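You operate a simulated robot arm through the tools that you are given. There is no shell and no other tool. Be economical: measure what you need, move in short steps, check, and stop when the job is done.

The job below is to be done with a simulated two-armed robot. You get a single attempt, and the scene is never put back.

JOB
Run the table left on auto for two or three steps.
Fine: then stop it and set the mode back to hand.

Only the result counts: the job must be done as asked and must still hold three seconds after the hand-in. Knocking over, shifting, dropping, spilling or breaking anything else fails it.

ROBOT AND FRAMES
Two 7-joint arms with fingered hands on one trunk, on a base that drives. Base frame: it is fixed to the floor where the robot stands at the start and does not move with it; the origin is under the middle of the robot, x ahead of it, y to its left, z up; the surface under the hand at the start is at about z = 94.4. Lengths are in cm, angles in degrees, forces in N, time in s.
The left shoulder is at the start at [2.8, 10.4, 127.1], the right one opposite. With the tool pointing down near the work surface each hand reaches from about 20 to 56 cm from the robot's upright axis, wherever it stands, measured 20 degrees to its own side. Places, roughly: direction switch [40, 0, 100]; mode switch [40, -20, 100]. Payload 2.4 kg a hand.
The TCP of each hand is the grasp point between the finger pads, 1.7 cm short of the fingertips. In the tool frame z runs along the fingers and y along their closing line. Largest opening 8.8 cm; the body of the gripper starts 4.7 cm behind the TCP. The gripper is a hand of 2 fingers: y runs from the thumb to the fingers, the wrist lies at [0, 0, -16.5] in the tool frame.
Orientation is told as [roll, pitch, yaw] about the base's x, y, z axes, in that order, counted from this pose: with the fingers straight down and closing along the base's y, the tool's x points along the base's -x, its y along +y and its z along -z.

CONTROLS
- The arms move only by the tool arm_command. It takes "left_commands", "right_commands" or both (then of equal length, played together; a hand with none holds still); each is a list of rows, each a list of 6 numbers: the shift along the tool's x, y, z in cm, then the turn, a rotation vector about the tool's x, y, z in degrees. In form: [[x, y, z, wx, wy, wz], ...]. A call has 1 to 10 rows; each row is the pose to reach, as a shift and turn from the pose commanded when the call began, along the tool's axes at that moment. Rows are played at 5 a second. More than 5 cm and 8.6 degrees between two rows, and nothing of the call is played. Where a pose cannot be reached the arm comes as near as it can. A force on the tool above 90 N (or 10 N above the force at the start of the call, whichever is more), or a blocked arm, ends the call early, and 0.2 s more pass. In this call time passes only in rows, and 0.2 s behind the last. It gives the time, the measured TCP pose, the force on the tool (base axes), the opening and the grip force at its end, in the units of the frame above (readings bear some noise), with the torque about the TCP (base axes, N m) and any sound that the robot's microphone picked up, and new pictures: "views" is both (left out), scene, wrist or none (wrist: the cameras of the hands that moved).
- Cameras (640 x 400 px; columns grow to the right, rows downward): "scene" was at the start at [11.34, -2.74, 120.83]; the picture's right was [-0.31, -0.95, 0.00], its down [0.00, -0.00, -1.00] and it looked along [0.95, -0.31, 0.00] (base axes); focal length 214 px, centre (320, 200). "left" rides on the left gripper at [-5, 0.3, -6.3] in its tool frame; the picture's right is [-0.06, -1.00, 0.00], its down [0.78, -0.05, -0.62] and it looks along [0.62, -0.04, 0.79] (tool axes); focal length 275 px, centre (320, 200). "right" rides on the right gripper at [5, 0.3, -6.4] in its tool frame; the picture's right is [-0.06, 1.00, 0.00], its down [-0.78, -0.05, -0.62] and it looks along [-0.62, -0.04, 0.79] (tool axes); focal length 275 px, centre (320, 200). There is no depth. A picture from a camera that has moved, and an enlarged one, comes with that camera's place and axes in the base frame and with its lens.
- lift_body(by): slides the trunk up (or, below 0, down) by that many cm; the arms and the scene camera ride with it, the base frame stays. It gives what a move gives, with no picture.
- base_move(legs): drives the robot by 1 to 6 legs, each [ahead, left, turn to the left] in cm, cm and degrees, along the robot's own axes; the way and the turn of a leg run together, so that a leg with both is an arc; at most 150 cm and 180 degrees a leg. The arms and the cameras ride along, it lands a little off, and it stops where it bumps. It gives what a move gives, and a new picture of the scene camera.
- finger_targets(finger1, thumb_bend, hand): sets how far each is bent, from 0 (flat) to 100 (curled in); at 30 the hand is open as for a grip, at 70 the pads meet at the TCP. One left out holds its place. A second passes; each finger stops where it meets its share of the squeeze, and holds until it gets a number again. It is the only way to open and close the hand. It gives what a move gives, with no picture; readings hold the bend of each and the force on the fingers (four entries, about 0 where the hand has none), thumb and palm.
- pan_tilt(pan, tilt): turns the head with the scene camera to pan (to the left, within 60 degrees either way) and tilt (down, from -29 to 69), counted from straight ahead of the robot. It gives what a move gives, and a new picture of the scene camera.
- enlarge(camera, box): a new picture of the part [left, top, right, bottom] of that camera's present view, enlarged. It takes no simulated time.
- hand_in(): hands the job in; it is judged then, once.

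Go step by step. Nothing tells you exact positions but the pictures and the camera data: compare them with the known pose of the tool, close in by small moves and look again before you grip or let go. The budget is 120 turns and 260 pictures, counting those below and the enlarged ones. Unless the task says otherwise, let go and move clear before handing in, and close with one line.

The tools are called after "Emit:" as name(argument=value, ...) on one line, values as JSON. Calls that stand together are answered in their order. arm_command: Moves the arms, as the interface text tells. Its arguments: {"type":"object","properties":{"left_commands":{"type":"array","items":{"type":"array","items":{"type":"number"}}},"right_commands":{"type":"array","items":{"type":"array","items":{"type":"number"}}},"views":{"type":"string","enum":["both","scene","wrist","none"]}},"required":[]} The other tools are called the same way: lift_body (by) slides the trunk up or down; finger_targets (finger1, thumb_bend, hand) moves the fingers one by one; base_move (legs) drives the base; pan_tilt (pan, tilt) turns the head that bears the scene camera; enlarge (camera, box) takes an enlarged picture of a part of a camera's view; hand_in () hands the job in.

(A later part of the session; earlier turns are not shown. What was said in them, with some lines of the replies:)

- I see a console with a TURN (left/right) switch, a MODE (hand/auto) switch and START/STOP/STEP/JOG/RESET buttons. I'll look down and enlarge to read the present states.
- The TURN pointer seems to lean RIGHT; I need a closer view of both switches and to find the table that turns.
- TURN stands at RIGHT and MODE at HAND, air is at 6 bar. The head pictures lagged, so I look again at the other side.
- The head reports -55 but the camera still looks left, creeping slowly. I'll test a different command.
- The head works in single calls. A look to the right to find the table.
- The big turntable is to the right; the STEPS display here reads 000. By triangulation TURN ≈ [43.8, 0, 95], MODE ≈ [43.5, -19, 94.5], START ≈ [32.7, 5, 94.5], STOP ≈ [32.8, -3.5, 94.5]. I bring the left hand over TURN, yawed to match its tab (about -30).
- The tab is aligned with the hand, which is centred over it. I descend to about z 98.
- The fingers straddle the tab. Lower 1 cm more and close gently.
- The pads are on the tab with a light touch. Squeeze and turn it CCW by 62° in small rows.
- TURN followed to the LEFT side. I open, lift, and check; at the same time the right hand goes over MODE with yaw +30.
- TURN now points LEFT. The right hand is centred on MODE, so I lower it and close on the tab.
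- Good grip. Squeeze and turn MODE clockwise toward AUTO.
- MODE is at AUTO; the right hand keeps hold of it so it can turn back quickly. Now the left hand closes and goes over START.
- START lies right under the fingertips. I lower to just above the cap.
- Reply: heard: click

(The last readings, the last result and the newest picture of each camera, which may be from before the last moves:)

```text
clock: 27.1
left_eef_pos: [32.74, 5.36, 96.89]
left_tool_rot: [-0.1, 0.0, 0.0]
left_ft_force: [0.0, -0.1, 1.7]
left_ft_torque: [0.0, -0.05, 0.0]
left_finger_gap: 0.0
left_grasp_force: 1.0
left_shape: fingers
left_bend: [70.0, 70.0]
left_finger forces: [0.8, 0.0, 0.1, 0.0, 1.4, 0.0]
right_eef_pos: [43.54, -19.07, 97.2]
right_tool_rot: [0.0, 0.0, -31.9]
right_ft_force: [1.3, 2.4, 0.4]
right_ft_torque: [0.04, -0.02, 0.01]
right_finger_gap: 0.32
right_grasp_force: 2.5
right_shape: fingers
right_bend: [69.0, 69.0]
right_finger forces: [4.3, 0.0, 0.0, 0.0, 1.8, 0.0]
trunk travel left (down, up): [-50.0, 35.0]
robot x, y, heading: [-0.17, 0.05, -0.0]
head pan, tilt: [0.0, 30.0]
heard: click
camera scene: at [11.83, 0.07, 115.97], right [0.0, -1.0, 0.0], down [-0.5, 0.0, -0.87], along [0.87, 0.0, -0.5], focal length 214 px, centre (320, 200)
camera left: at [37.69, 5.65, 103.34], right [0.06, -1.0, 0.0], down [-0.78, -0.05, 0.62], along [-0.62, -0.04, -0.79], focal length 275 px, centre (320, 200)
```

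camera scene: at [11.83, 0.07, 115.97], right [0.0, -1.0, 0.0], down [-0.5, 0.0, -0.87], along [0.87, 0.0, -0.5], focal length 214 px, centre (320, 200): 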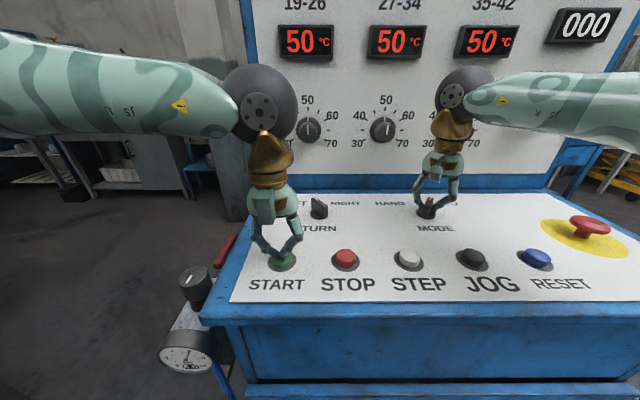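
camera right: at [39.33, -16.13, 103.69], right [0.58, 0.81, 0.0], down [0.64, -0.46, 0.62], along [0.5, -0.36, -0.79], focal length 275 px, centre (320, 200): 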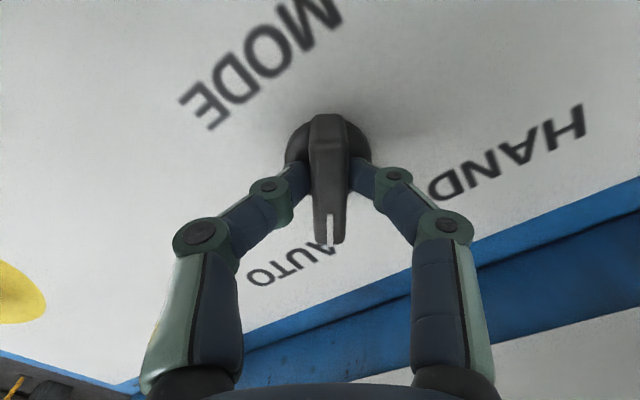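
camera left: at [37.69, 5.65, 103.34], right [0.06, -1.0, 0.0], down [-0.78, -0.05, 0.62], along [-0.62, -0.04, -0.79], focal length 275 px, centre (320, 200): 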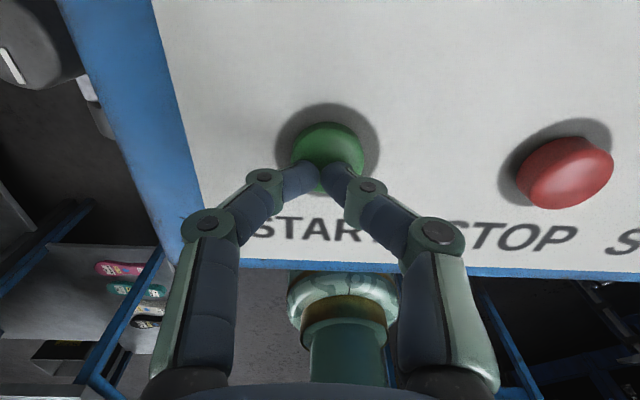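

A click: START was pressed. I lift and go over STOP right away.

Emit:
arm_command(left_commands=[[0, 0, -2.5, 0, 0, 0], [0, -4.5, -3, 0, 0, 0], [0, -8.9, -2.5, 0, 0, 0]], views="both")

```text
clock: 27.9
left_eef_pos: [32.55, -3.43, 99.49]
left_tool_rot: [0.1, 0.0, 0.1]
left_ft_force: [0.1, 0.3, -0.1]
left_ft_torque: [0.03, 0.02, 0.01]
left_finger_gap: 0.01
left_grasp_force: 0.0
left_shape: fingers
left_bend: [70.0, 70.0]
left_finger forces: [0.0, 0.0, 0.0, 0.0, 0.1, 0.0]
right_eef_pos: [43.43, -18.98, 97.16]
right_tool_rot: [0.0, 0.0, -32.0]
right_ft_force: [-0.2, 1.6, 0.7]
right_ft_torque: [-0.01, -0.02, 0.0]
right_finger_gap: 0.36
right_grasp_force: 2.9
right_shape: fingers
right_bend: [69.0, 69.0]
right_finger forces: [3.8, 0.1, 0.0, 0.1, 2.2, 0.1]
trunk travel left (down, up): [-50.0, 35.0]
robot x, y, heading: [-0.26, 0.01, 0.0]
head pan, tilt: [0.0, 30.0]
camera scene: at [11.83, 0.04, 115.96], right [0.0, -1.0, 0.0], down [-0.5, 0.0, -0.87], along [0.87, 0.0, -0.5], focal length 214 px, centre (320, 200)
camera left: at [37.53, -3.21, 105.75], right [0.06, -1.0, 0.0], down [-0.78, -0.05, 0.62], along [-0.62, -0.04, -0.79], focal length 275 px, centre (320, 200)
```

scene: 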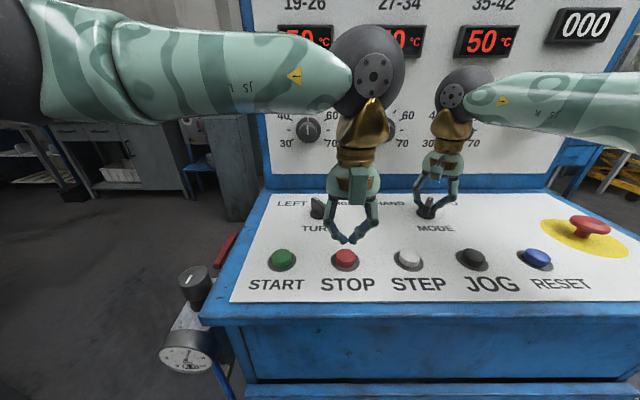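
left: 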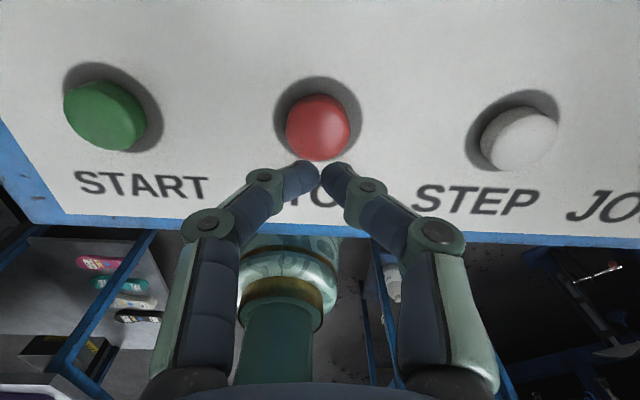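

Hovering over STOP; I go 1 cm lower and watch the counter (000 so far).

Emit:
arm_command(left_commands=[[0, 0, 1, 0, 0, 0], [0, 0, 1, 0, 0, 0], [0, 0, 1, 0, 0, 0], [0, 0, 1, 0, 0, 0]], views="scene")

```text
clock: 28.9
left_eef_pos: [32.56, -3.45, 98.41]
left_tool_rot: [0.0, 0.0, 0.0]
left_ft_force: [0.0, 0.3, -0.2]
left_ft_torque: [-0.02, -0.01, 0.02]
left_finger_gap: 0.0
left_grasp_force: 0.0
left_shape: fingers
left_bend: [70.0, 70.0]
left_finger forces: [0.0, 0.0, 0.0, 0.1, 0.0, 0.0]
right_eef_pos: [43.6, -19.05, 97.38]
right_tool_rot: [-0.1, 0.0, -31.9]
right_ft_force: [-0.3, 2.1, 0.6]
right_ft_torque: [0.09, -0.01, -0.04]
right_finger_gap: 0.35
right_grasp_force: 3.6
right_shape: fingers
right_bend: [69.0, 69.0]
right_finger forces: [4.2, 0.0, 0.0, 0.0, 2.0, 0.0]
trunk travel left (down, up): [-50.0, 35.0]
robot x, y, heading: [0.03, 0.18, 0.1]
head pan, tilt: [0.0, 30.0]
camera scene: at [11.84, 0.06, 115.96], right [0.0, -1.0, 0.0], down [-0.5, 0.0, -0.87], along [0.87, 0.0, -0.5], focal length 214 px, centre (320, 200)
```

scene: 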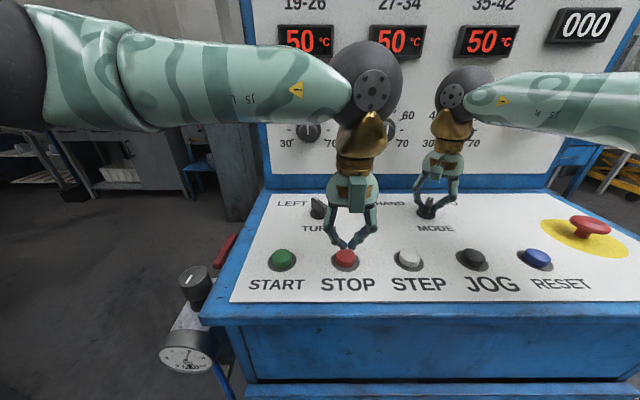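

Still 000; I wait a little more.

Emit:
arm_command(left_commands=[[0, 0, 0, 0, 0, 0], [0, 0, 0, 0, 0, 0], [0, 0, 0, 0, 0, 0], [0, 0, 0, 0, 0, 0], [0, 0, 0, 0, 0, 0]], views="scene")

```text
clock: 30.1
left_eef_pos: [32.63, -3.29, 98.37]
left_tool_rot: [0.0, 0.0, 0.2]
left_ft_force: [1.2, -0.2, -1.1]
left_ft_torque: [0.02, -0.01, 0.01]
left_finger_gap: 0.0
left_grasp_force: 0.1
left_shape: fingers
left_bend: [70.0, 70.0]
left_finger forces: [0.1, 0.0, 0.1, 0.0, 0.0, 0.0]
right_eef_pos: [43.49, -18.99, 97.12]
right_tool_rot: [0.0, 0.1, -32.0]
right_ft_force: [0.5, 3.0, 0.3]
right_ft_torque: [0.03, -0.01, 0.03]
right_finger_gap: 0.34
right_grasp_force: 2.9
right_shape: fingers
right_bend: [69.0, 69.0]
right_finger forces: [4.2, 0.1, 0.0, 0.0, 2.0, 0.0]
trunk travel left (down, up): [-50.0, 35.0]
robot x, y, heading: [0.05, 0.02, -0.0]
head pan, tilt: [0.0, 30.0]
camera scene: at [11.84, 0.06, 115.96], right [0.0, -1.0, 0.0], down [-0.5, 0.0, -0.87], along [0.87, 0.0, -0.5], focal length 214 px, centre (320, 200)
```

scene: 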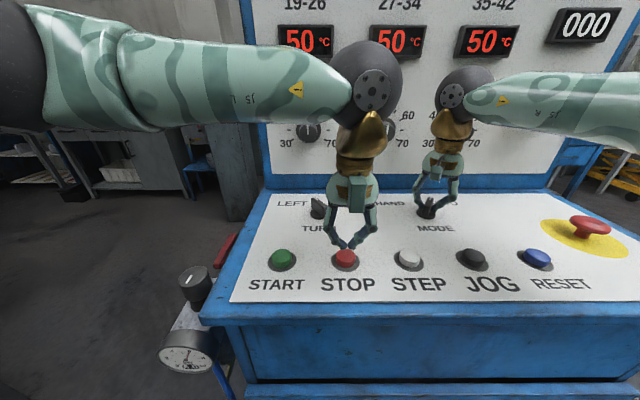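

Nothing counted yet. I turn the head right, where both the counter and the table edge are in sight.

Emit:
pan_tilt(pan=-45, tilt=10)

```text
clock: 31.2
left_eef_pos: [32.6, -3.49, 98.38]
left_tool_rot: [-0.1, 0.0, 0.0]
left_ft_force: [0.3, 0.0, 0.0]
left_ft_torque: [-0.01, 0.05, -0.01]
left_finger_gap: 0.0
left_grasp_force: 0.1
left_shape: fingers
left_bend: [70.0, 70.0]
left_finger forces: [0.1, 0.0, 0.1, 0.0, 0.0, 0.1]
right_eef_pos: [43.52, -19.1, 97.31]
right_tool_rot: [0.0, 0.1, -32.0]
right_ft_force: [1.6, 2.5, 0.5]
right_ft_torque: [0.09, 0.01, 0.0]
right_finger_gap: 0.34
right_grasp_force: 3.2
right_shape: fingers
right_bend: [69.0, 69.0]
right_finger forces: [4.1, 0.1, 0.1, 0.0, 1.9, 0.0]
trunk travel left (down, up): [-50.0, 35.0]
robot x, y, heading: [0.07, -0.01, 0.2]
head pan, tilt: [-45.0, 10.0]
camera scene: at [10.41, -5.35, 118.46], right [-0.58, -0.81, 0.0], down [-0.2, 0.15, -0.97], along [0.79, -0.56, -0.25], focal length 214 px, centre (320, 200)
```

scene: 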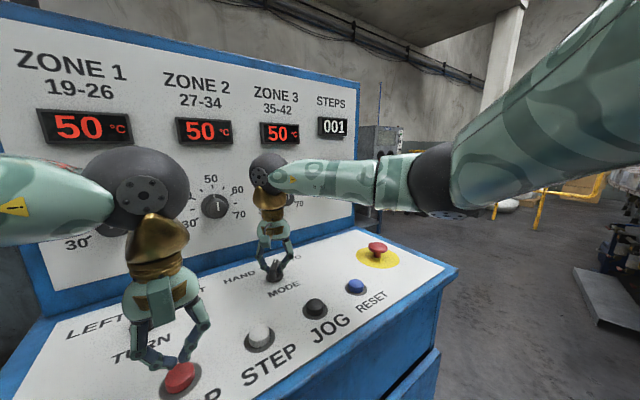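

STEPS reads 001 at 31.2 s, so a step takes some 4 s. I keep watching.

Emit:
arm_command(left_commands=[[0, 0, 0, 0, 0, 0], [0, 0, 0, 0, 0, 0], [0, 0, 0, 0, 0, 0], [0, 0, 0, 0, 0, 0], [0, 0, 0, 0, 0, 0], [0, 0, 0, 0, 0, 0], [0, 0, 0, 0, 0, 0], [0, 0, 0, 0, 0, 0], [0, 0, 0, 0, 0, 0], [0, 0, 0, 0, 0, 0]], views="scene")

```text
clock: 33.5
left_eef_pos: [32.75, -3.47, 98.4]
left_tool_rot: [0.0, -0.1, 0.0]
left_ft_force: [-0.7, 0.4, 0.4]
left_ft_torque: [0.02, -0.01, -0.01]
left_finger_gap: 0.01
left_grasp_force: 0.1
left_shape: fingers
left_bend: [70.0, 70.0]
left_finger forces: [0.0, 0.0, 0.1, 0.1, 0.0, 0.1]
right_eef_pos: [43.51, -18.99, 97.37]
right_tool_rot: [0.0, 0.1, -32.0]
right_ft_force: [0.1, 2.2, 0.3]
right_ft_torque: [0.07, 0.0, 0.02]
right_finger_gap: 0.33
right_grasp_force: 3.1
right_shape: fingers
right_bend: [69.0, 69.0]
right_finger forces: [4.1, 0.0, 0.0, 0.0, 2.0, 0.1]
trunk travel left (down, up): [-50.0, 35.0]
robot x, y, heading: [0.22, -0.18, 0.1]
head pan, tilt: [-45.0, 10.0]
camera scene: at [10.3, -5.51, 118.36], right [-0.6, -0.8, 0.0], down [-0.21, 0.16, -0.97], along [0.77, -0.58, -0.26], focal length 214 px, centre (320, 200)
```

scene: 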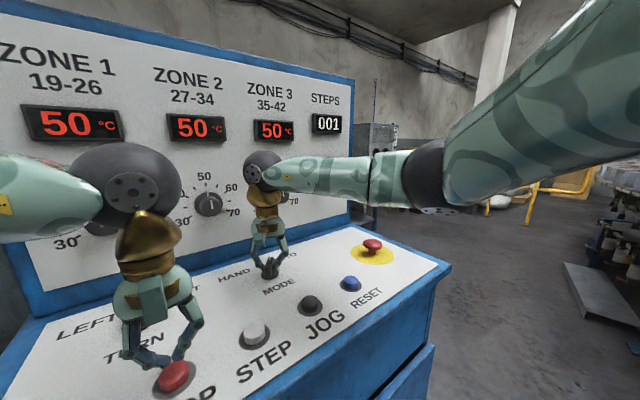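

Still 001 at 33.5 s; the second step is due soon.

Emit:
arm_command(left_commands=[[0, 0, 0, 0, 0, 0], [0, 0, 0, 0, 0, 0], [0, 0, 0, 0, 0, 0], [0, 0, 0, 0, 0, 0], [0, 0, 0, 0, 0, 0]], views="scene")

```text
clock: 34.6
left_eef_pos: [32.5, -3.52, 98.46]
left_tool_rot: [-0.1, -0.1, 0.0]
left_ft_force: [-0.2, 0.8, -0.1]
left_ft_torque: [0.05, -0.03, 0.0]
left_finger_gap: 0.0
left_grasp_force: 0.0
left_shape: fingers
left_bend: [70.0, 70.0]
left_finger forces: [0.0, 0.0, 0.0, 0.0, 0.0, 0.0]
right_eef_pos: [43.43, -18.94, 97.34]
right_tool_rot: [0.0, 0.0, -32.1]
right_ft_force: [0.7, 2.2, 0.5]
right_ft_torque: [0.03, 0.0, 0.04]
right_finger_gap: 0.34
right_grasp_force: 2.9
right_shape: fingers
right_bend: [69.0, 69.0]
right_finger forces: [4.1, 0.0, 0.1, 0.1, 2.1, 0.0]
trunk travel left (down, up): [-50.0, 35.0]
robot x, y, heading: [-0.12, -0.07, -0.1]
head pan, tilt: [-45.0, 10.0]
camera scene: at [10.23, -5.6, 118.31], right [-0.61, -0.8, 0.0], down [-0.21, 0.16, -0.96], along [0.77, -0.58, -0.27], focal length 214 px, centre (320, 200)
```

scene: 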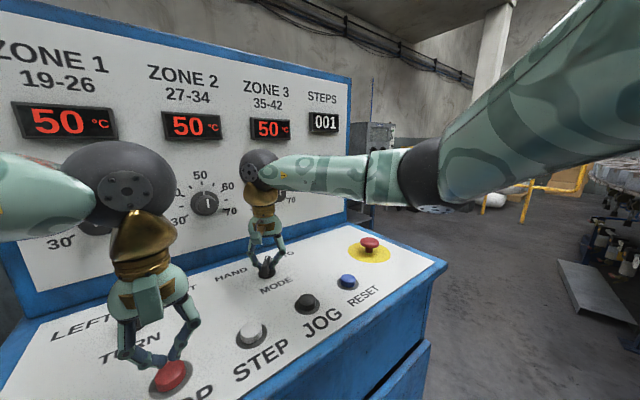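

Still 001 and the table is moving; waiting on.

Emit:
arm_command(left_commands=[[0, 0, 0, 0, 0, 0], [0, 0, 0, 0, 0, 0], [0, 0, 0, 0, 0, 0], [0, 0, 0, 0, 0, 0], [0, 0, 0, 0, 0, 0]], views="scene")

```text
clock: 35.9
left_eef_pos: [32.67, -3.47, 98.51]
left_tool_rot: [0.1, 0.0, 0.0]
left_ft_force: [-0.2, -0.4, 0.1]
left_ft_torque: [-0.03, -0.05, -0.01]
left_finger_gap: 0.01
left_grasp_force: 0.1
left_shape: fingers
left_bend: [70.0, 70.0]
left_finger forces: [0.0, 0.0, 0.0, 0.1, 0.0, 0.0]
right_eef_pos: [43.43, -19.08, 97.23]
right_tool_rot: [0.0, -0.1, -32.1]
right_ft_force: [0.5, 2.3, 0.3]
right_ft_torque: [0.07, 0.02, 0.01]
right_finger_gap: 0.33
right_grasp_force: 3.1
right_shape: fingers
right_bend: [69.0, 69.0]
right_finger forces: [4.1, 0.0, 0.0, 0.0, 2.1, 0.1]
trunk travel left (down, up): [-50.0, 35.0]
robot x, y, heading: [0.13, -0.08, -0.2]
head pan, tilt: [-45.0, 10.0]
camera scene: at [10.16, -5.68, 118.27], right [-0.61, -0.79, 0.0], down [-0.21, 0.17, -0.96], along [0.76, -0.59, -0.27], focal length 214 px, centre (320, 200)
```

scene: 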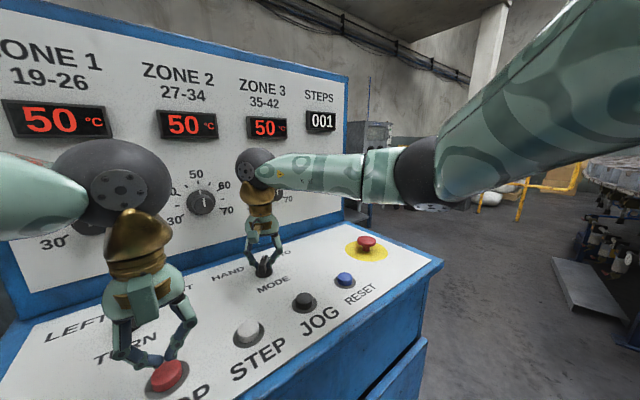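

Still 001 at 35.9 s.

Emit:
arm_command(left_commands=[[0, 0, 0, 0, 0, 0], [0, 0, 0, 0, 0, 0], [0, 0, 0, 0, 0, 0], [0, 0, 0, 0, 0, 0], [0, 0, 0, 0, 0, 0], [0, 0, 0, 0, 0, 0]], views="scene")

```text
clock: 37.2
left_eef_pos: [32.55, -3.52, 98.54]
left_tool_rot: [0.0, -0.1, 0.0]
left_ft_force: [0.5, 0.0, -0.1]
left_ft_torque: [0.01, 0.01, -0.02]
left_finger_gap: 0.01
left_grasp_force: 0.1
left_shape: fingers
left_bend: [70.0, 70.0]
left_finger forces: [0.1, 0.1, 0.0, 0.0, 0.0, 0.1]
right_eef_pos: [43.41, -19.01, 97.19]
right_tool_rot: [0.0, 0.0, -32.0]
right_ft_force: [0.5, 2.1, 0.1]
right_ft_torque: [0.05, 0.02, 0.0]
right_finger_gap: 0.36
right_grasp_force: 3.1
right_shape: fingers
right_bend: [69.0, 69.0]
right_finger forces: [4.0, 0.0, 0.1, 0.0, 2.1, 0.0]
trunk travel left (down, up): [-50.0, 35.0]
robot x, y, heading: [-0.05, 0.18, -0.1]
head pan, tilt: [-45.0, 10.0]
camera scene: at [10.09, -5.77, 118.23], right [-0.62, -0.78, 0.0], down [-0.21, 0.17, -0.96], along [0.75, -0.6, -0.27], focal length 214 px, centre (320, 200)
```

scene: 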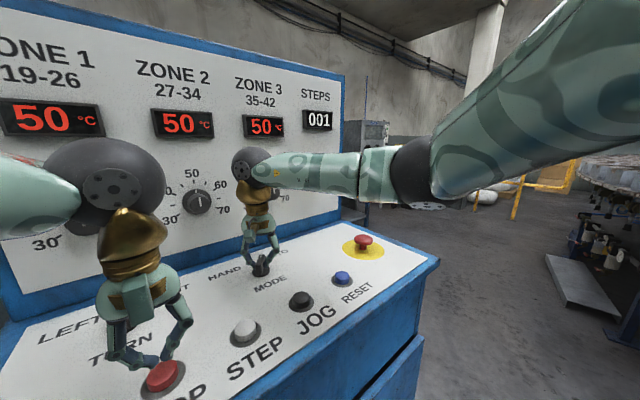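

Still 001; the machine seems to dwell between steps. Waiting 1.4 s more.

Emit:
arm_command(left_commands=[[0, 0, 0, 0, 0, 0], [0, 0, 0, 0, 0, 0], [0, 0, 0, 0, 0, 0], [0, 0, 0, 0, 0, 0], [0, 0, 0, 0, 0, 0], [0, 0, 0, 0, 0, 0]], views="scene")

```text
clock: 38.6
left_eef_pos: [32.59, -3.43, 98.5]
left_tool_rot: [-0.1, -0.1, 0.0]
left_ft_force: [0.7, -0.4, -0.3]
left_ft_torque: [0.02, 0.0, 0.01]
left_finger_gap: 0.02
left_grasp_force: 0.1
left_shape: fingers
left_bend: [70.0, 70.0]
left_finger forces: [0.1, 0.1, 0.1, 0.0, 0.0, 0.1]
right_eef_pos: [43.47, -19.01, 97.26]
right_tool_rot: [0.0, 0.0, -32.0]
right_ft_force: [0.5, 1.9, 0.1]
right_ft_torque: [0.08, -0.02, 0.01]
right_finger_gap: 0.35
right_grasp_force: 2.8
right_shape: fingers
right_bend: [69.0, 69.0]
right_finger forces: [4.1, 0.0, 0.1, 0.0, 2.1, 0.0]
trunk travel left (down, up): [-50.0, 35.0]
robot x, y, heading: [-0.08, -0.17, -0.0]
head pan, tilt: [-45.0, 10.0]
camera scene: at [10.02, -5.86, 118.2], right [-0.63, -0.77, 0.0], down [-0.21, 0.18, -0.96], along [0.74, -0.61, -0.28], focal length 214 px, centre (320, 200)
```

scene: 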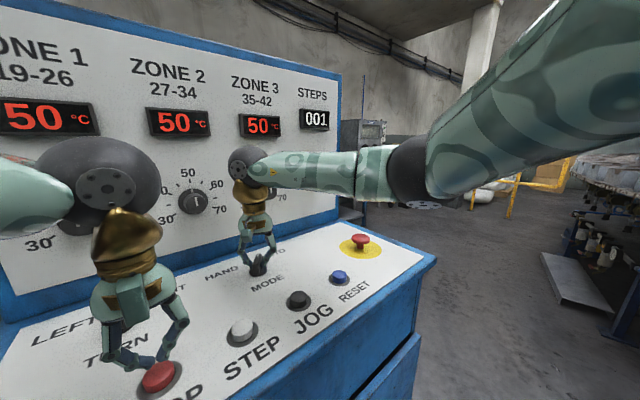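

Still 001; waiting on.

Emit:
arm_command(left_commands=[[0, 0, 0, 0, 0, 0], [0, 0, 0, 0, 0, 0], [0, 0, 0, 0, 0, 0], [0, 0, 0, 0, 0, 0], [0, 0, 0, 0, 0, 0], [0, 0, 0, 0, 0, 0], [0, 0, 0, 0, 0, 0]], views="scene")

```text
clock: 40.2
left_eef_pos: [32.65, -3.56, 98.57]
left_tool_rot: [0.1, 0.0, -0.1]
left_ft_force: [0.4, -0.4, 1.0]
left_ft_torque: [-0.05, 0.0, 0.04]
left_finger_gap: 0.0
left_grasp_force: 0.0
left_shape: fingers
left_bend: [70.0, 70.0]
left_finger forces: [0.1, 0.1, 0.0, 0.0, 0.0, 0.0]
right_eef_pos: [43.46, -18.98, 97.3]
right_tool_rot: [-0.1, 0.0, -31.9]
right_ft_force: [0.0, 1.6, -0.1]
right_ft_torque: [0.06, 0.0, 0.05]
right_finger_gap: 0.34
right_grasp_force: 2.8
right_shape: fingers
right_bend: [69.0, 69.0]
right_finger forces: [4.1, 0.1, 0.0, 0.0, 2.1, 0.1]
trunk travel left (down, up): [-50.0, 35.0]
robot x, y, heading: [0.15, -0.05, 0.1]
head pan, tilt: [-45.0, 10.0]
camera scene: at [9.95, -5.94, 118.18], right [-0.64, -0.77, 0.0], down [-0.21, 0.18, -0.96], along [0.74, -0.62, -0.28], focal length 214 px, centre (320, 200)
```

scene: 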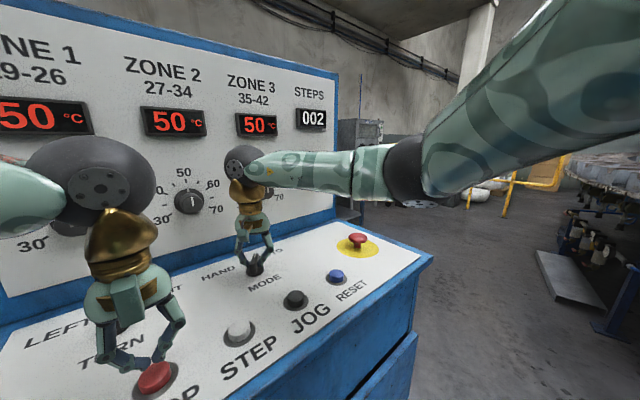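

STEPS reads 002. Press STOP now and lift off.

Emit:
arm_command(left_commands=[[0, 0, 1.2, 0, 0, 0], [0, 0, 1.9, 0, 0, 0], [0, 0, 1.9, 0, 0, 0], [0, 0, 0, 0, 0, 0]], views="both")

```text
clock: 41.2
left_eef_pos: [32.59, -3.55, 98.47]
left_tool_rot: [-0.1, 0.1, 0.0]
left_ft_force: [-0.1, 0.0, -1.1]
left_ft_torque: [0.03, -0.02, 0.01]
left_finger_gap: 0.01
left_grasp_force: 0.1
left_shape: fingers
left_bend: [70.0, 70.0]
left_finger forces: [0.0, 0.1, 0.1, 0.0, 0.1, 0.0]
right_eef_pos: [43.4, -19.01, 97.17]
right_tool_rot: [0.0, 0.0, -32.0]
right_ft_force: [0.9, 1.2, 0.6]
right_ft_torque: [0.0, 0.0, -0.01]
right_finger_gap: 0.34
right_grasp_force: 2.8
right_shape: fingers
right_bend: [68.0, 69.0]
right_finger forces: [3.9, 0.0, 0.1, 0.1, 2.1, 0.0]
trunk travel left (down, up): [-50.0, 35.0]
robot x, y, heading: [-0.34, 0.13, 0.2]
head pan, tilt: [-45.0, 10.0]
heard: click
camera scene: at [9.91, -5.99, 118.17], right [-0.65, -0.76, 0.0], down [-0.21, 0.18, -0.96], along [0.73, -0.62, -0.28], focal length 214 px, centre (320, 200)
camera left: at [37.6, -3.33, 104.83], right [0.06, -1.0, 0.0], down [-0.78, -0.05, 0.62], along [-0.62, -0.04, -0.79], focal length 275 px, centre (320, 200)
```

scene: 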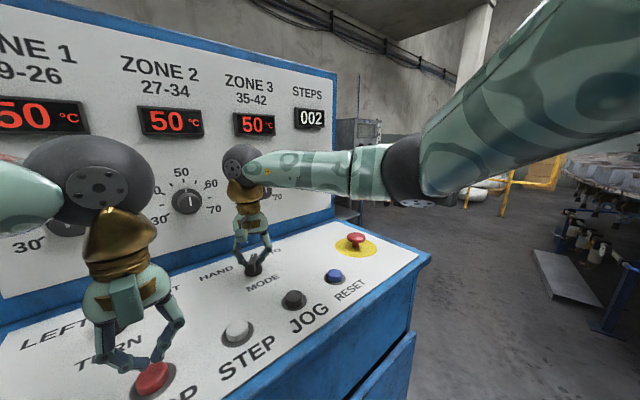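
left: 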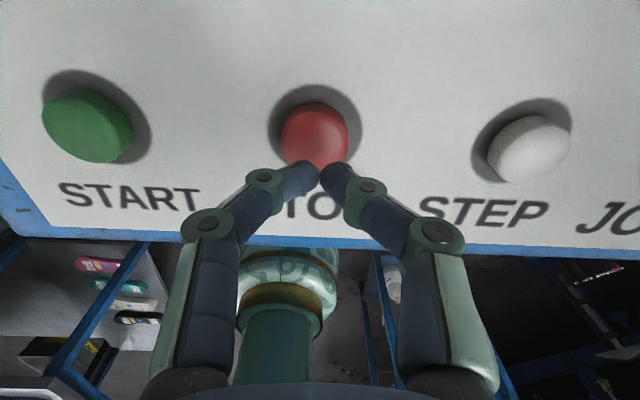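

STOP clicked. Now the right hand turns MODE back to HAND while the left hand rises clear.

Emit:
arm_command(right_commands=[[0, 0, 0, 0, 0, -7], [0, 0, 0, 0, 0, -14], [0, 0, 0, 0, 0, -21], [0, 0, 0, 0, 0, -28], [0, 0, 0, 0, 0, -35], [0, 0, 0, 0, 0, -42], [0, 0, 0, 0, 0, -49], [0, 0, 0, 0, 0, -56], [0, 0, 0, 0, 0, -63]], left_commands=[[0, 0, -2, 0, 0, 0], [0, 0, -4, 0, 0, 0], [0, 0, -6, 0, 0, 0], [0, 0, -8, 0, 0, 0], [0, 0, -10, 0, 0, 0], [0, 0, -10, 0, 0, 0], [0, 0, -10, 0, 0, 0], [0, 0, -10, 0, 0, 0], [0, 0, -10, 0, 0, 0]], views="both")

```text
clock: 43.2
left_eef_pos: [32.67, -3.49, 108.39]
left_tool_rot: [0.1, 0.0, 0.0]
left_ft_force: [-0.4, 0.4, -0.7]
left_ft_torque: [0.0, -0.02, 0.01]
left_finger_gap: 0.0
left_grasp_force: 0.2
left_shape: fingers
left_bend: [70.0, 70.0]
left_finger forces: [0.0, 0.1, 0.1, 0.0, 0.0, 0.0]
right_eef_pos: [43.57, -19.1, 97.19]
right_tool_rot: [0.0, 0.0, 31.1]
right_ft_force: [4.1, 0.1, 0.9]
right_ft_torque: [-0.04, -0.07, 0.0]
right_finger_gap: 0.31
right_grasp_force: 3.7
right_shape: fingers
right_bend: [69.0, 69.0]
right_finger forces: [2.2, 0.0, 0.1, 0.1, 4.6, 0.1]
trunk travel left (down, up): [-50.0, 35.0]
robot x, y, heading: [-0.02, 0.07, -0.3]
head pan, tilt: [-45.0, 10.0]
camera scene: at [10.04, -5.91, 118.19], right [-0.64, -0.77, 0.0], down [-0.22, 0.18, -0.96], along [0.74, -0.61, -0.28], focal length 214 px, centre (320, 200)
camera right: at [39.0, -21.39, 103.67], right [-0.46, 0.89, 0.0], down [0.7, 0.36, 0.62], along [0.55, 0.29, -0.79], focal length 275 px, centre (320, 200)
camera left: at [37.76, -3.28, 114.83], right [0.06, -1.0, 0.0], down [-0.78, -0.05, 0.62], along [-0.62, -0.04, -0.79], focal length 275 px, centre (320, 200)
```

scene: 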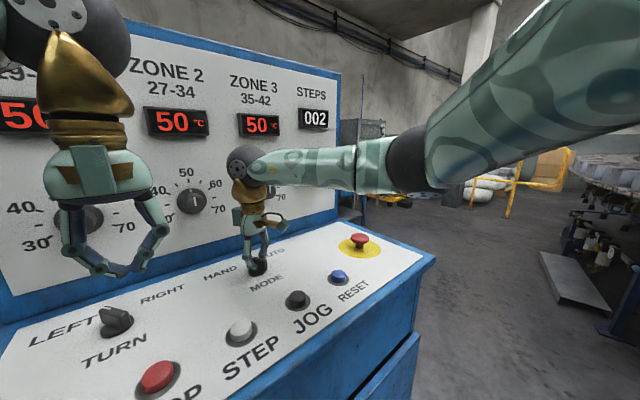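
right: 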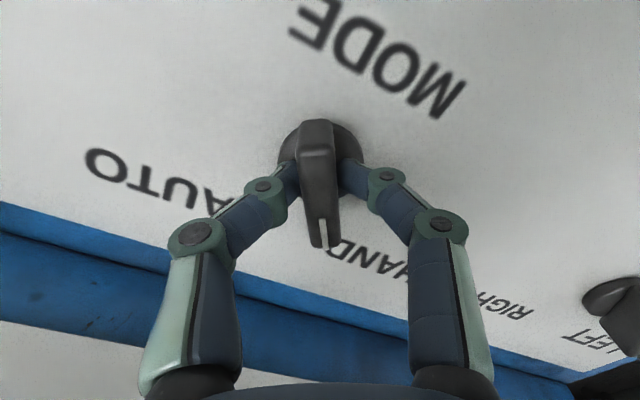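
left: 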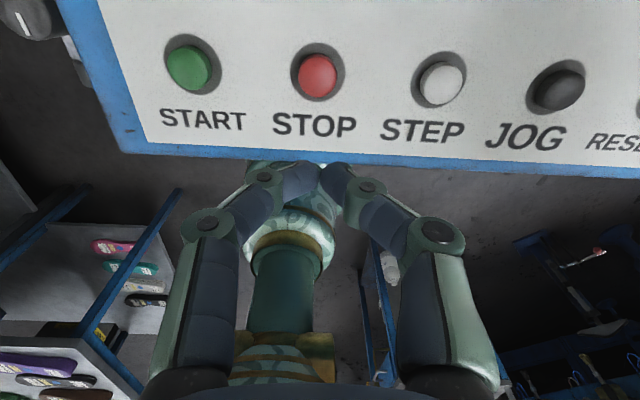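

MODE is back in its original HAND position. I release it, lift clear and check.

Emit:
finger_targets(hand="right", finger1=30, thumb_bend=30)

Emit:
arm_command(right_commands=[[0, 0, -2, 0, 0, 0], [0, 0, -4, 0, 0, 0], [0, 0, -6, 0, 0, 0], [0, 0, -8, 0, 0, 0], [0, 0, -10, 0, 0, 0], [0, 0, -12, 0, 0, 0]], views="both")

```text
clock: 44.2
left_eef_pos: [32.67, -3.59, 108.6]
left_tool_rot: [0.0, 0.0, 0.0]
left_ft_force: [0.2, 0.2, 0.0]
left_ft_torque: [0.01, 0.0, 0.0]
left_finger_gap: 0.0
left_grasp_force: 0.0
left_shape: fingers
left_bend: [70.0, 70.0]
left_finger forces: [0.0, 0.1, 0.1, 0.0, 0.1, 0.0]
right_eef_pos: [43.52, -19.06, 97.34]
right_tool_rot: [0.0, 0.0, 31.0]
right_ft_force: [-0.1, -0.5, 0.9]
right_ft_torque: [-0.01, -0.03, 0.01]
right_finger_gap: 8.33
right_grasp_force: 0.1
right_shape: fingers
right_bend: [30.0, 30.0]
right_finger forces: [0.0, 0.1, 0.0, 0.0, 0.0, 0.0]
trunk travel left (down, up): [-50.0, 35.0]
robot x, y, heading: [0.09, -0.03, -0.0]
head pan, tilt: [-45.0, 10.0]
```

```text
clock: 45.6
left_eef_pos: [32.61, -3.59, 108.56]
left_tool_rot: [0.0, -0.1, 0.1]
left_ft_force: [-0.3, -0.9, 0.2]
left_ft_torque: [0.0, 0.01, -0.03]
left_finger_gap: 0.0
left_grasp_force: 0.1
left_shape: fingers
left_bend: [70.0, 70.0]
left_finger forces: [0.0, 0.1, 0.1, 0.1, 0.0, 0.1]
right_eef_pos: [43.57, -19.01, 109.41]
right_tool_rot: [-0.1, 0.0, 30.9]
right_ft_force: [0.2, -0.8, 1.2]
right_ft_torque: [0.03, 0.01, 0.02]
right_finger_gap: 8.34
right_grasp_force: 0.0
right_shape: fingers
right_bend: [30.0, 30.0]
right_finger forces: [0.1, 0.0, 0.1, 0.0, 0.0, 0.0]
trunk travel left (down, up): [-50.0, 35.0]
robot x, y, heading: [-0.36, -0.14, -0.1]
head pan, tilt: [-45.0, 10.0]
camera scene: at [10.17, -5.69, 118.26], right [-0.61, -0.79, 0.0], down [-0.21, 0.17, -0.96], along [0.76, -0.59, -0.27], focal length 214 px, centre (320, 200)
camera right: at [39.0, -21.39, 115.75], right [-0.46, 0.89, 0.0], down [0.7, 0.36, 0.62], along [0.55, 0.29, -0.79], focal length 275 px, centre (320, 200)
```

scene: 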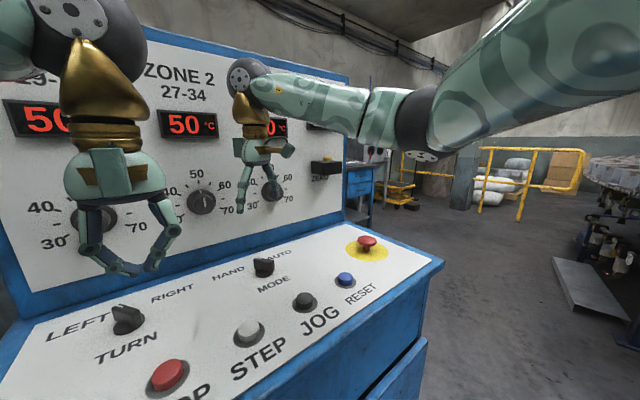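
right: 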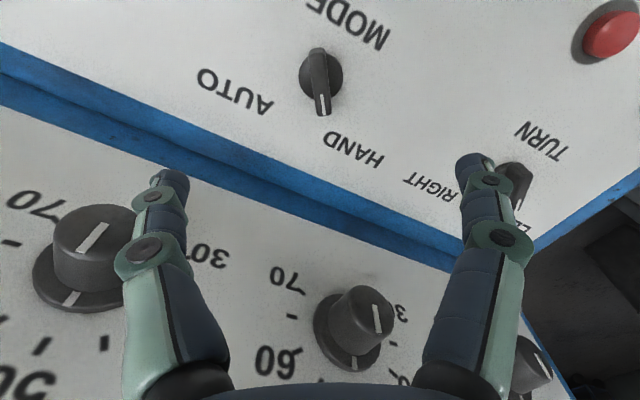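

MODE is at HAND, TURN at LEFT. I draw the right hand back and check that the counter stays at 002 beyond the next step's due time (about 49 s).

Emit:
arm_command(right_commands=[[2.1, 1.3, -1, 0, 0, 0], [4.2, 2.6, -2, 0, 0, 0], [6.4, 3.9, -3, 0, 0, 0], [8.57, 5.15, -4, 0, 0, 0], [8.57, 5.15, -4, 0, 0, 0], [8.57, 5.15, -4, 0, 0, 0], [8.57, 5.15, -4, 0, 0, 0], [8.57, 5.15, -4, 0, 0, 0], [8.57, 5.15, -4, 0, 0, 0], [8.57, 5.15, -4, 0, 0, 0]], views="none")

Emit:
arm_command(right_commands=[[0, 0, 0, 0, 0, 0], [0, 0, 0, 0, 0, 0], [0, 0, 0, 0, 0, 0], [0, 0, 0, 0, 0, 0], [0, 0, 0, 0, 0, 0], [0, 0, 0, 0, 0, 0], [0, 0, 0, 0, 0, 0], [0, 0, 0, 0, 0, 0], [0, 0, 0, 0, 0, 0], [0, 0, 0, 0, 0, 0]], views="none")

Emit:
pan_tilt(pan=-20, tilt=10)

```text
clock: 47.9
left_eef_pos: [32.66, -3.56, 108.39]
left_tool_rot: [0.1, 0.1, 0.0]
left_ft_force: [0.4, 0.5, 0.1]
left_ft_torque: [-0.03, -0.01, -0.02]
left_finger_gap: 0.0
left_grasp_force: 0.0
left_shape: fingers
left_bend: [70.0, 70.0]
left_finger forces: [0.1, 0.0, 0.0, 0.1, 0.1, 0.0]
right_eef_pos: [33.49, -19.16, 113.39]
right_tool_rot: [0.0, 0.0, 31.0]
right_ft_force: [-0.5, 0.7, 0.0]
right_ft_torque: [-0.02, -0.02, 0.01]
right_finger_gap: 8.35
right_grasp_force: 0.0
right_shape: fingers
right_bend: [30.0, 30.0]
right_finger forces: [0.0, 0.0, 0.1, 0.0, 0.0, 0.1]
trunk travel left (down, up): [-50.0, 35.0]
robot x, y, heading: [-0.05, -0.37, 0.0]
head pan, tilt: [-45.0, 10.0]
```

```text
clock: 50.0
left_eef_pos: [32.6, -3.64, 108.47]
left_tool_rot: [0.0, 0.0, 0.0]
left_ft_force: [0.7, -1.0, 0.3]
left_ft_torque: [-0.01, -0.01, 0.01]
left_finger_gap: 0.0
left_grasp_force: 0.1
left_shape: fingers
left_bend: [70.0, 70.0]
left_finger forces: [0.1, 0.1, 0.1, 0.1, 0.1, 0.0]
right_eef_pos: [33.58, -19.12, 113.27]
right_tool_rot: [0.0, 0.0, 31.0]
right_ft_force: [-0.1, -0.4, 0.4]
right_ft_torque: [0.04, -0.01, -0.02]
right_finger_gap: 8.33
right_grasp_force: 0.1
right_shape: fingers
right_bend: [30.0, 30.0]
right_finger forces: [0.0, 0.1, 0.0, 0.1, 0.1, 0.1]
trunk travel left (down, up): [-50.0, 35.0]
robot x, y, heading: [-0.58, 0.04, -0.1]
head pan, tilt: [-45.0, 10.0]
```

```text
clock: 50.9
left_eef_pos: [32.68, -3.6, 108.46]
left_tool_rot: [0.0, 0.0, 0.0]
left_ft_force: [-0.9, -0.4, 0.4]
left_ft_torque: [0.01, 0.01, 0.01]
left_finger_gap: 0.0
left_grasp_force: 0.1
left_shape: fingers
left_bend: [70.0, 70.0]
left_finger forces: [0.1, 0.1, 0.0, 0.1, 0.0, 0.0]
right_eef_pos: [33.57, -19.09, 113.15]
right_tool_rot: [-0.1, 0.0, 31.0]
right_ft_force: [-0.2, -0.4, -0.4]
right_ft_torque: [-0.01, 0.03, 0.02]
right_finger_gap: 8.36
right_grasp_force: 0.1
right_shape: fingers
right_bend: [30.0, 30.0]
right_finger forces: [0.0, 0.0, 0.1, 0.1, 0.0, 0.1]
trunk travel left (down, up): [-50.0, 35.0]
robot x, y, heading: [-0.13, -0.13, -0.2]
head pan, tilt: [-20.0, 10.0]
camera scene: at [9.82, -6.12, 118.19], right [-0.66, -0.75, 0.0], down [-0.21, 0.18, -0.96], along [0.72, -0.63, -0.28], focal length 214 px, centre (320, 200)
```

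scene: 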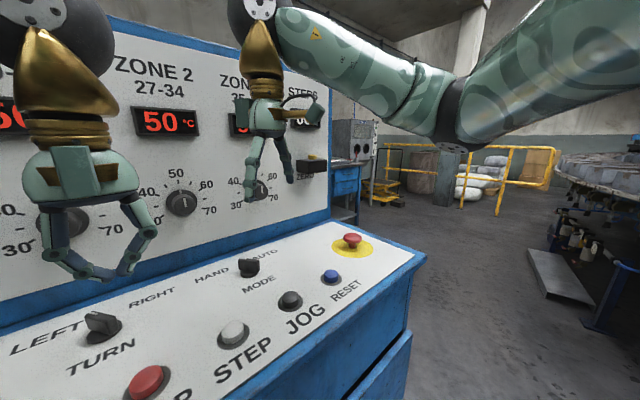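

The counter is hidden by the hand; I turn the head once more.

Emit:
pan_tilt(pan=-10, tilt=15)

```text
clock: 51.7
left_eef_pos: [32.61, -3.56, 108.46]
left_tool_rot: [-0.1, -0.1, 0.0]
left_ft_force: [-0.5, -0.1, 0.4]
left_ft_torque: [0.01, 0.0, 0.01]
left_finger_gap: 0.01
left_grasp_force: 0.1
left_shape: fingers
left_bend: [70.0, 70.0]
left_finger forces: [0.1, 0.0, 0.1, 0.1, 0.0, 0.1]
right_eef_pos: [33.52, -19.07, 113.14]
right_tool_rot: [0.1, 0.0, 31.1]
right_ft_force: [-0.2, -0.8, -0.9]
right_ft_torque: [0.02, 0.02, 0.01]
right_finger_gap: 8.34
right_grasp_force: 0.1
right_shape: fingers
right_bend: [30.0, 30.0]
right_finger forces: [0.0, 0.1, 0.0, 0.0, 0.0, 0.1]
trunk travel left (down, up): [-50.0, 35.0]
robot x, y, heading: [0.01, -0.04, -0.1]
head pan, tilt: [-10.0, 15.0]
camera scene: at [11.97, -1.65, 118.38], right [-0.18, -0.98, 0.0], down [-0.26, 0.05, -0.97], along [0.95, -0.17, -0.26], focal length 214 px, centre (320, 200)
```

scene: 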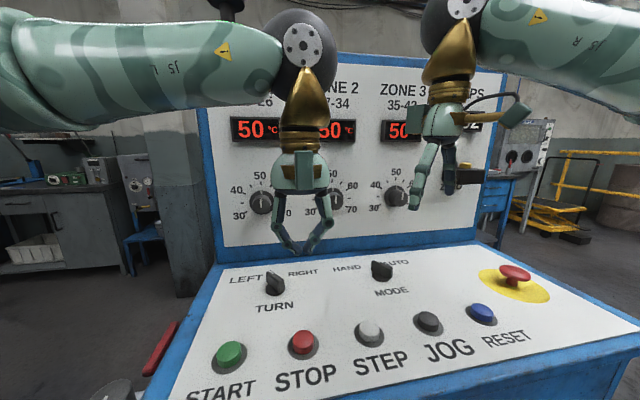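

The last digit peeks out; I enlarge it.

Emit:
enlarge(camera="scene", box=[420, 80, 520, 150])

Emit:
enlarge(camera="scene", box=[210, 240, 430, 370])

```text
5.71 times, centred on (470, 115) of scene
camera zoom: at [11.97, -1.65, 118.38], right [-0.18, -0.98, 0.0], down [-0.26, 0.05, -0.97], along [0.95, -0.17, -0.26], focal length 1226 px, centre (-537, 686)
```

zoom: 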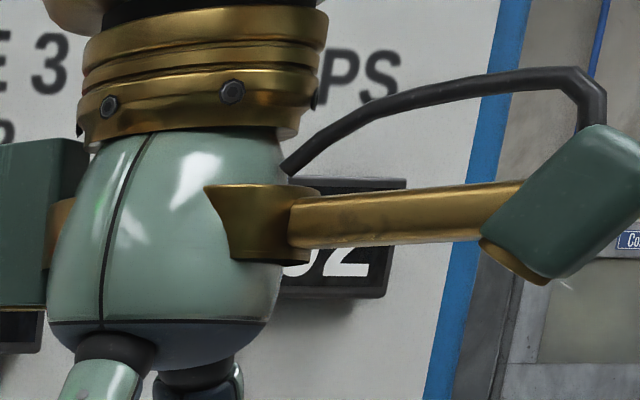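

```text
2.91 times, centred on (320, 305) of scene
camera zoom: at [11.97, -1.65, 118.38], right [-0.18, -0.98, 0.0], down [-0.26, 0.05, -0.97], along [0.95, -0.17, -0.26], focal length 624 px, centre (320, -106)
```

zoom: 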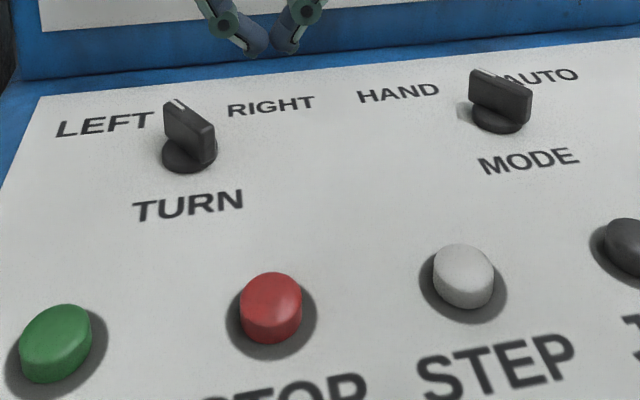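

The counter still shows a 2 past the time a third step was due, the table is stopped, MODE is at HAND and both hands are clear. I hand it in.

Emit:
hand_in()

```text
The job is handed in.
```

I ran the table left on auto for two steps, stopped it with STOP, and set MODE back to HAND. The counter still ended in 2 after a third step was due. The TURN switch was at RIGHT when I began and is now at LEFT.
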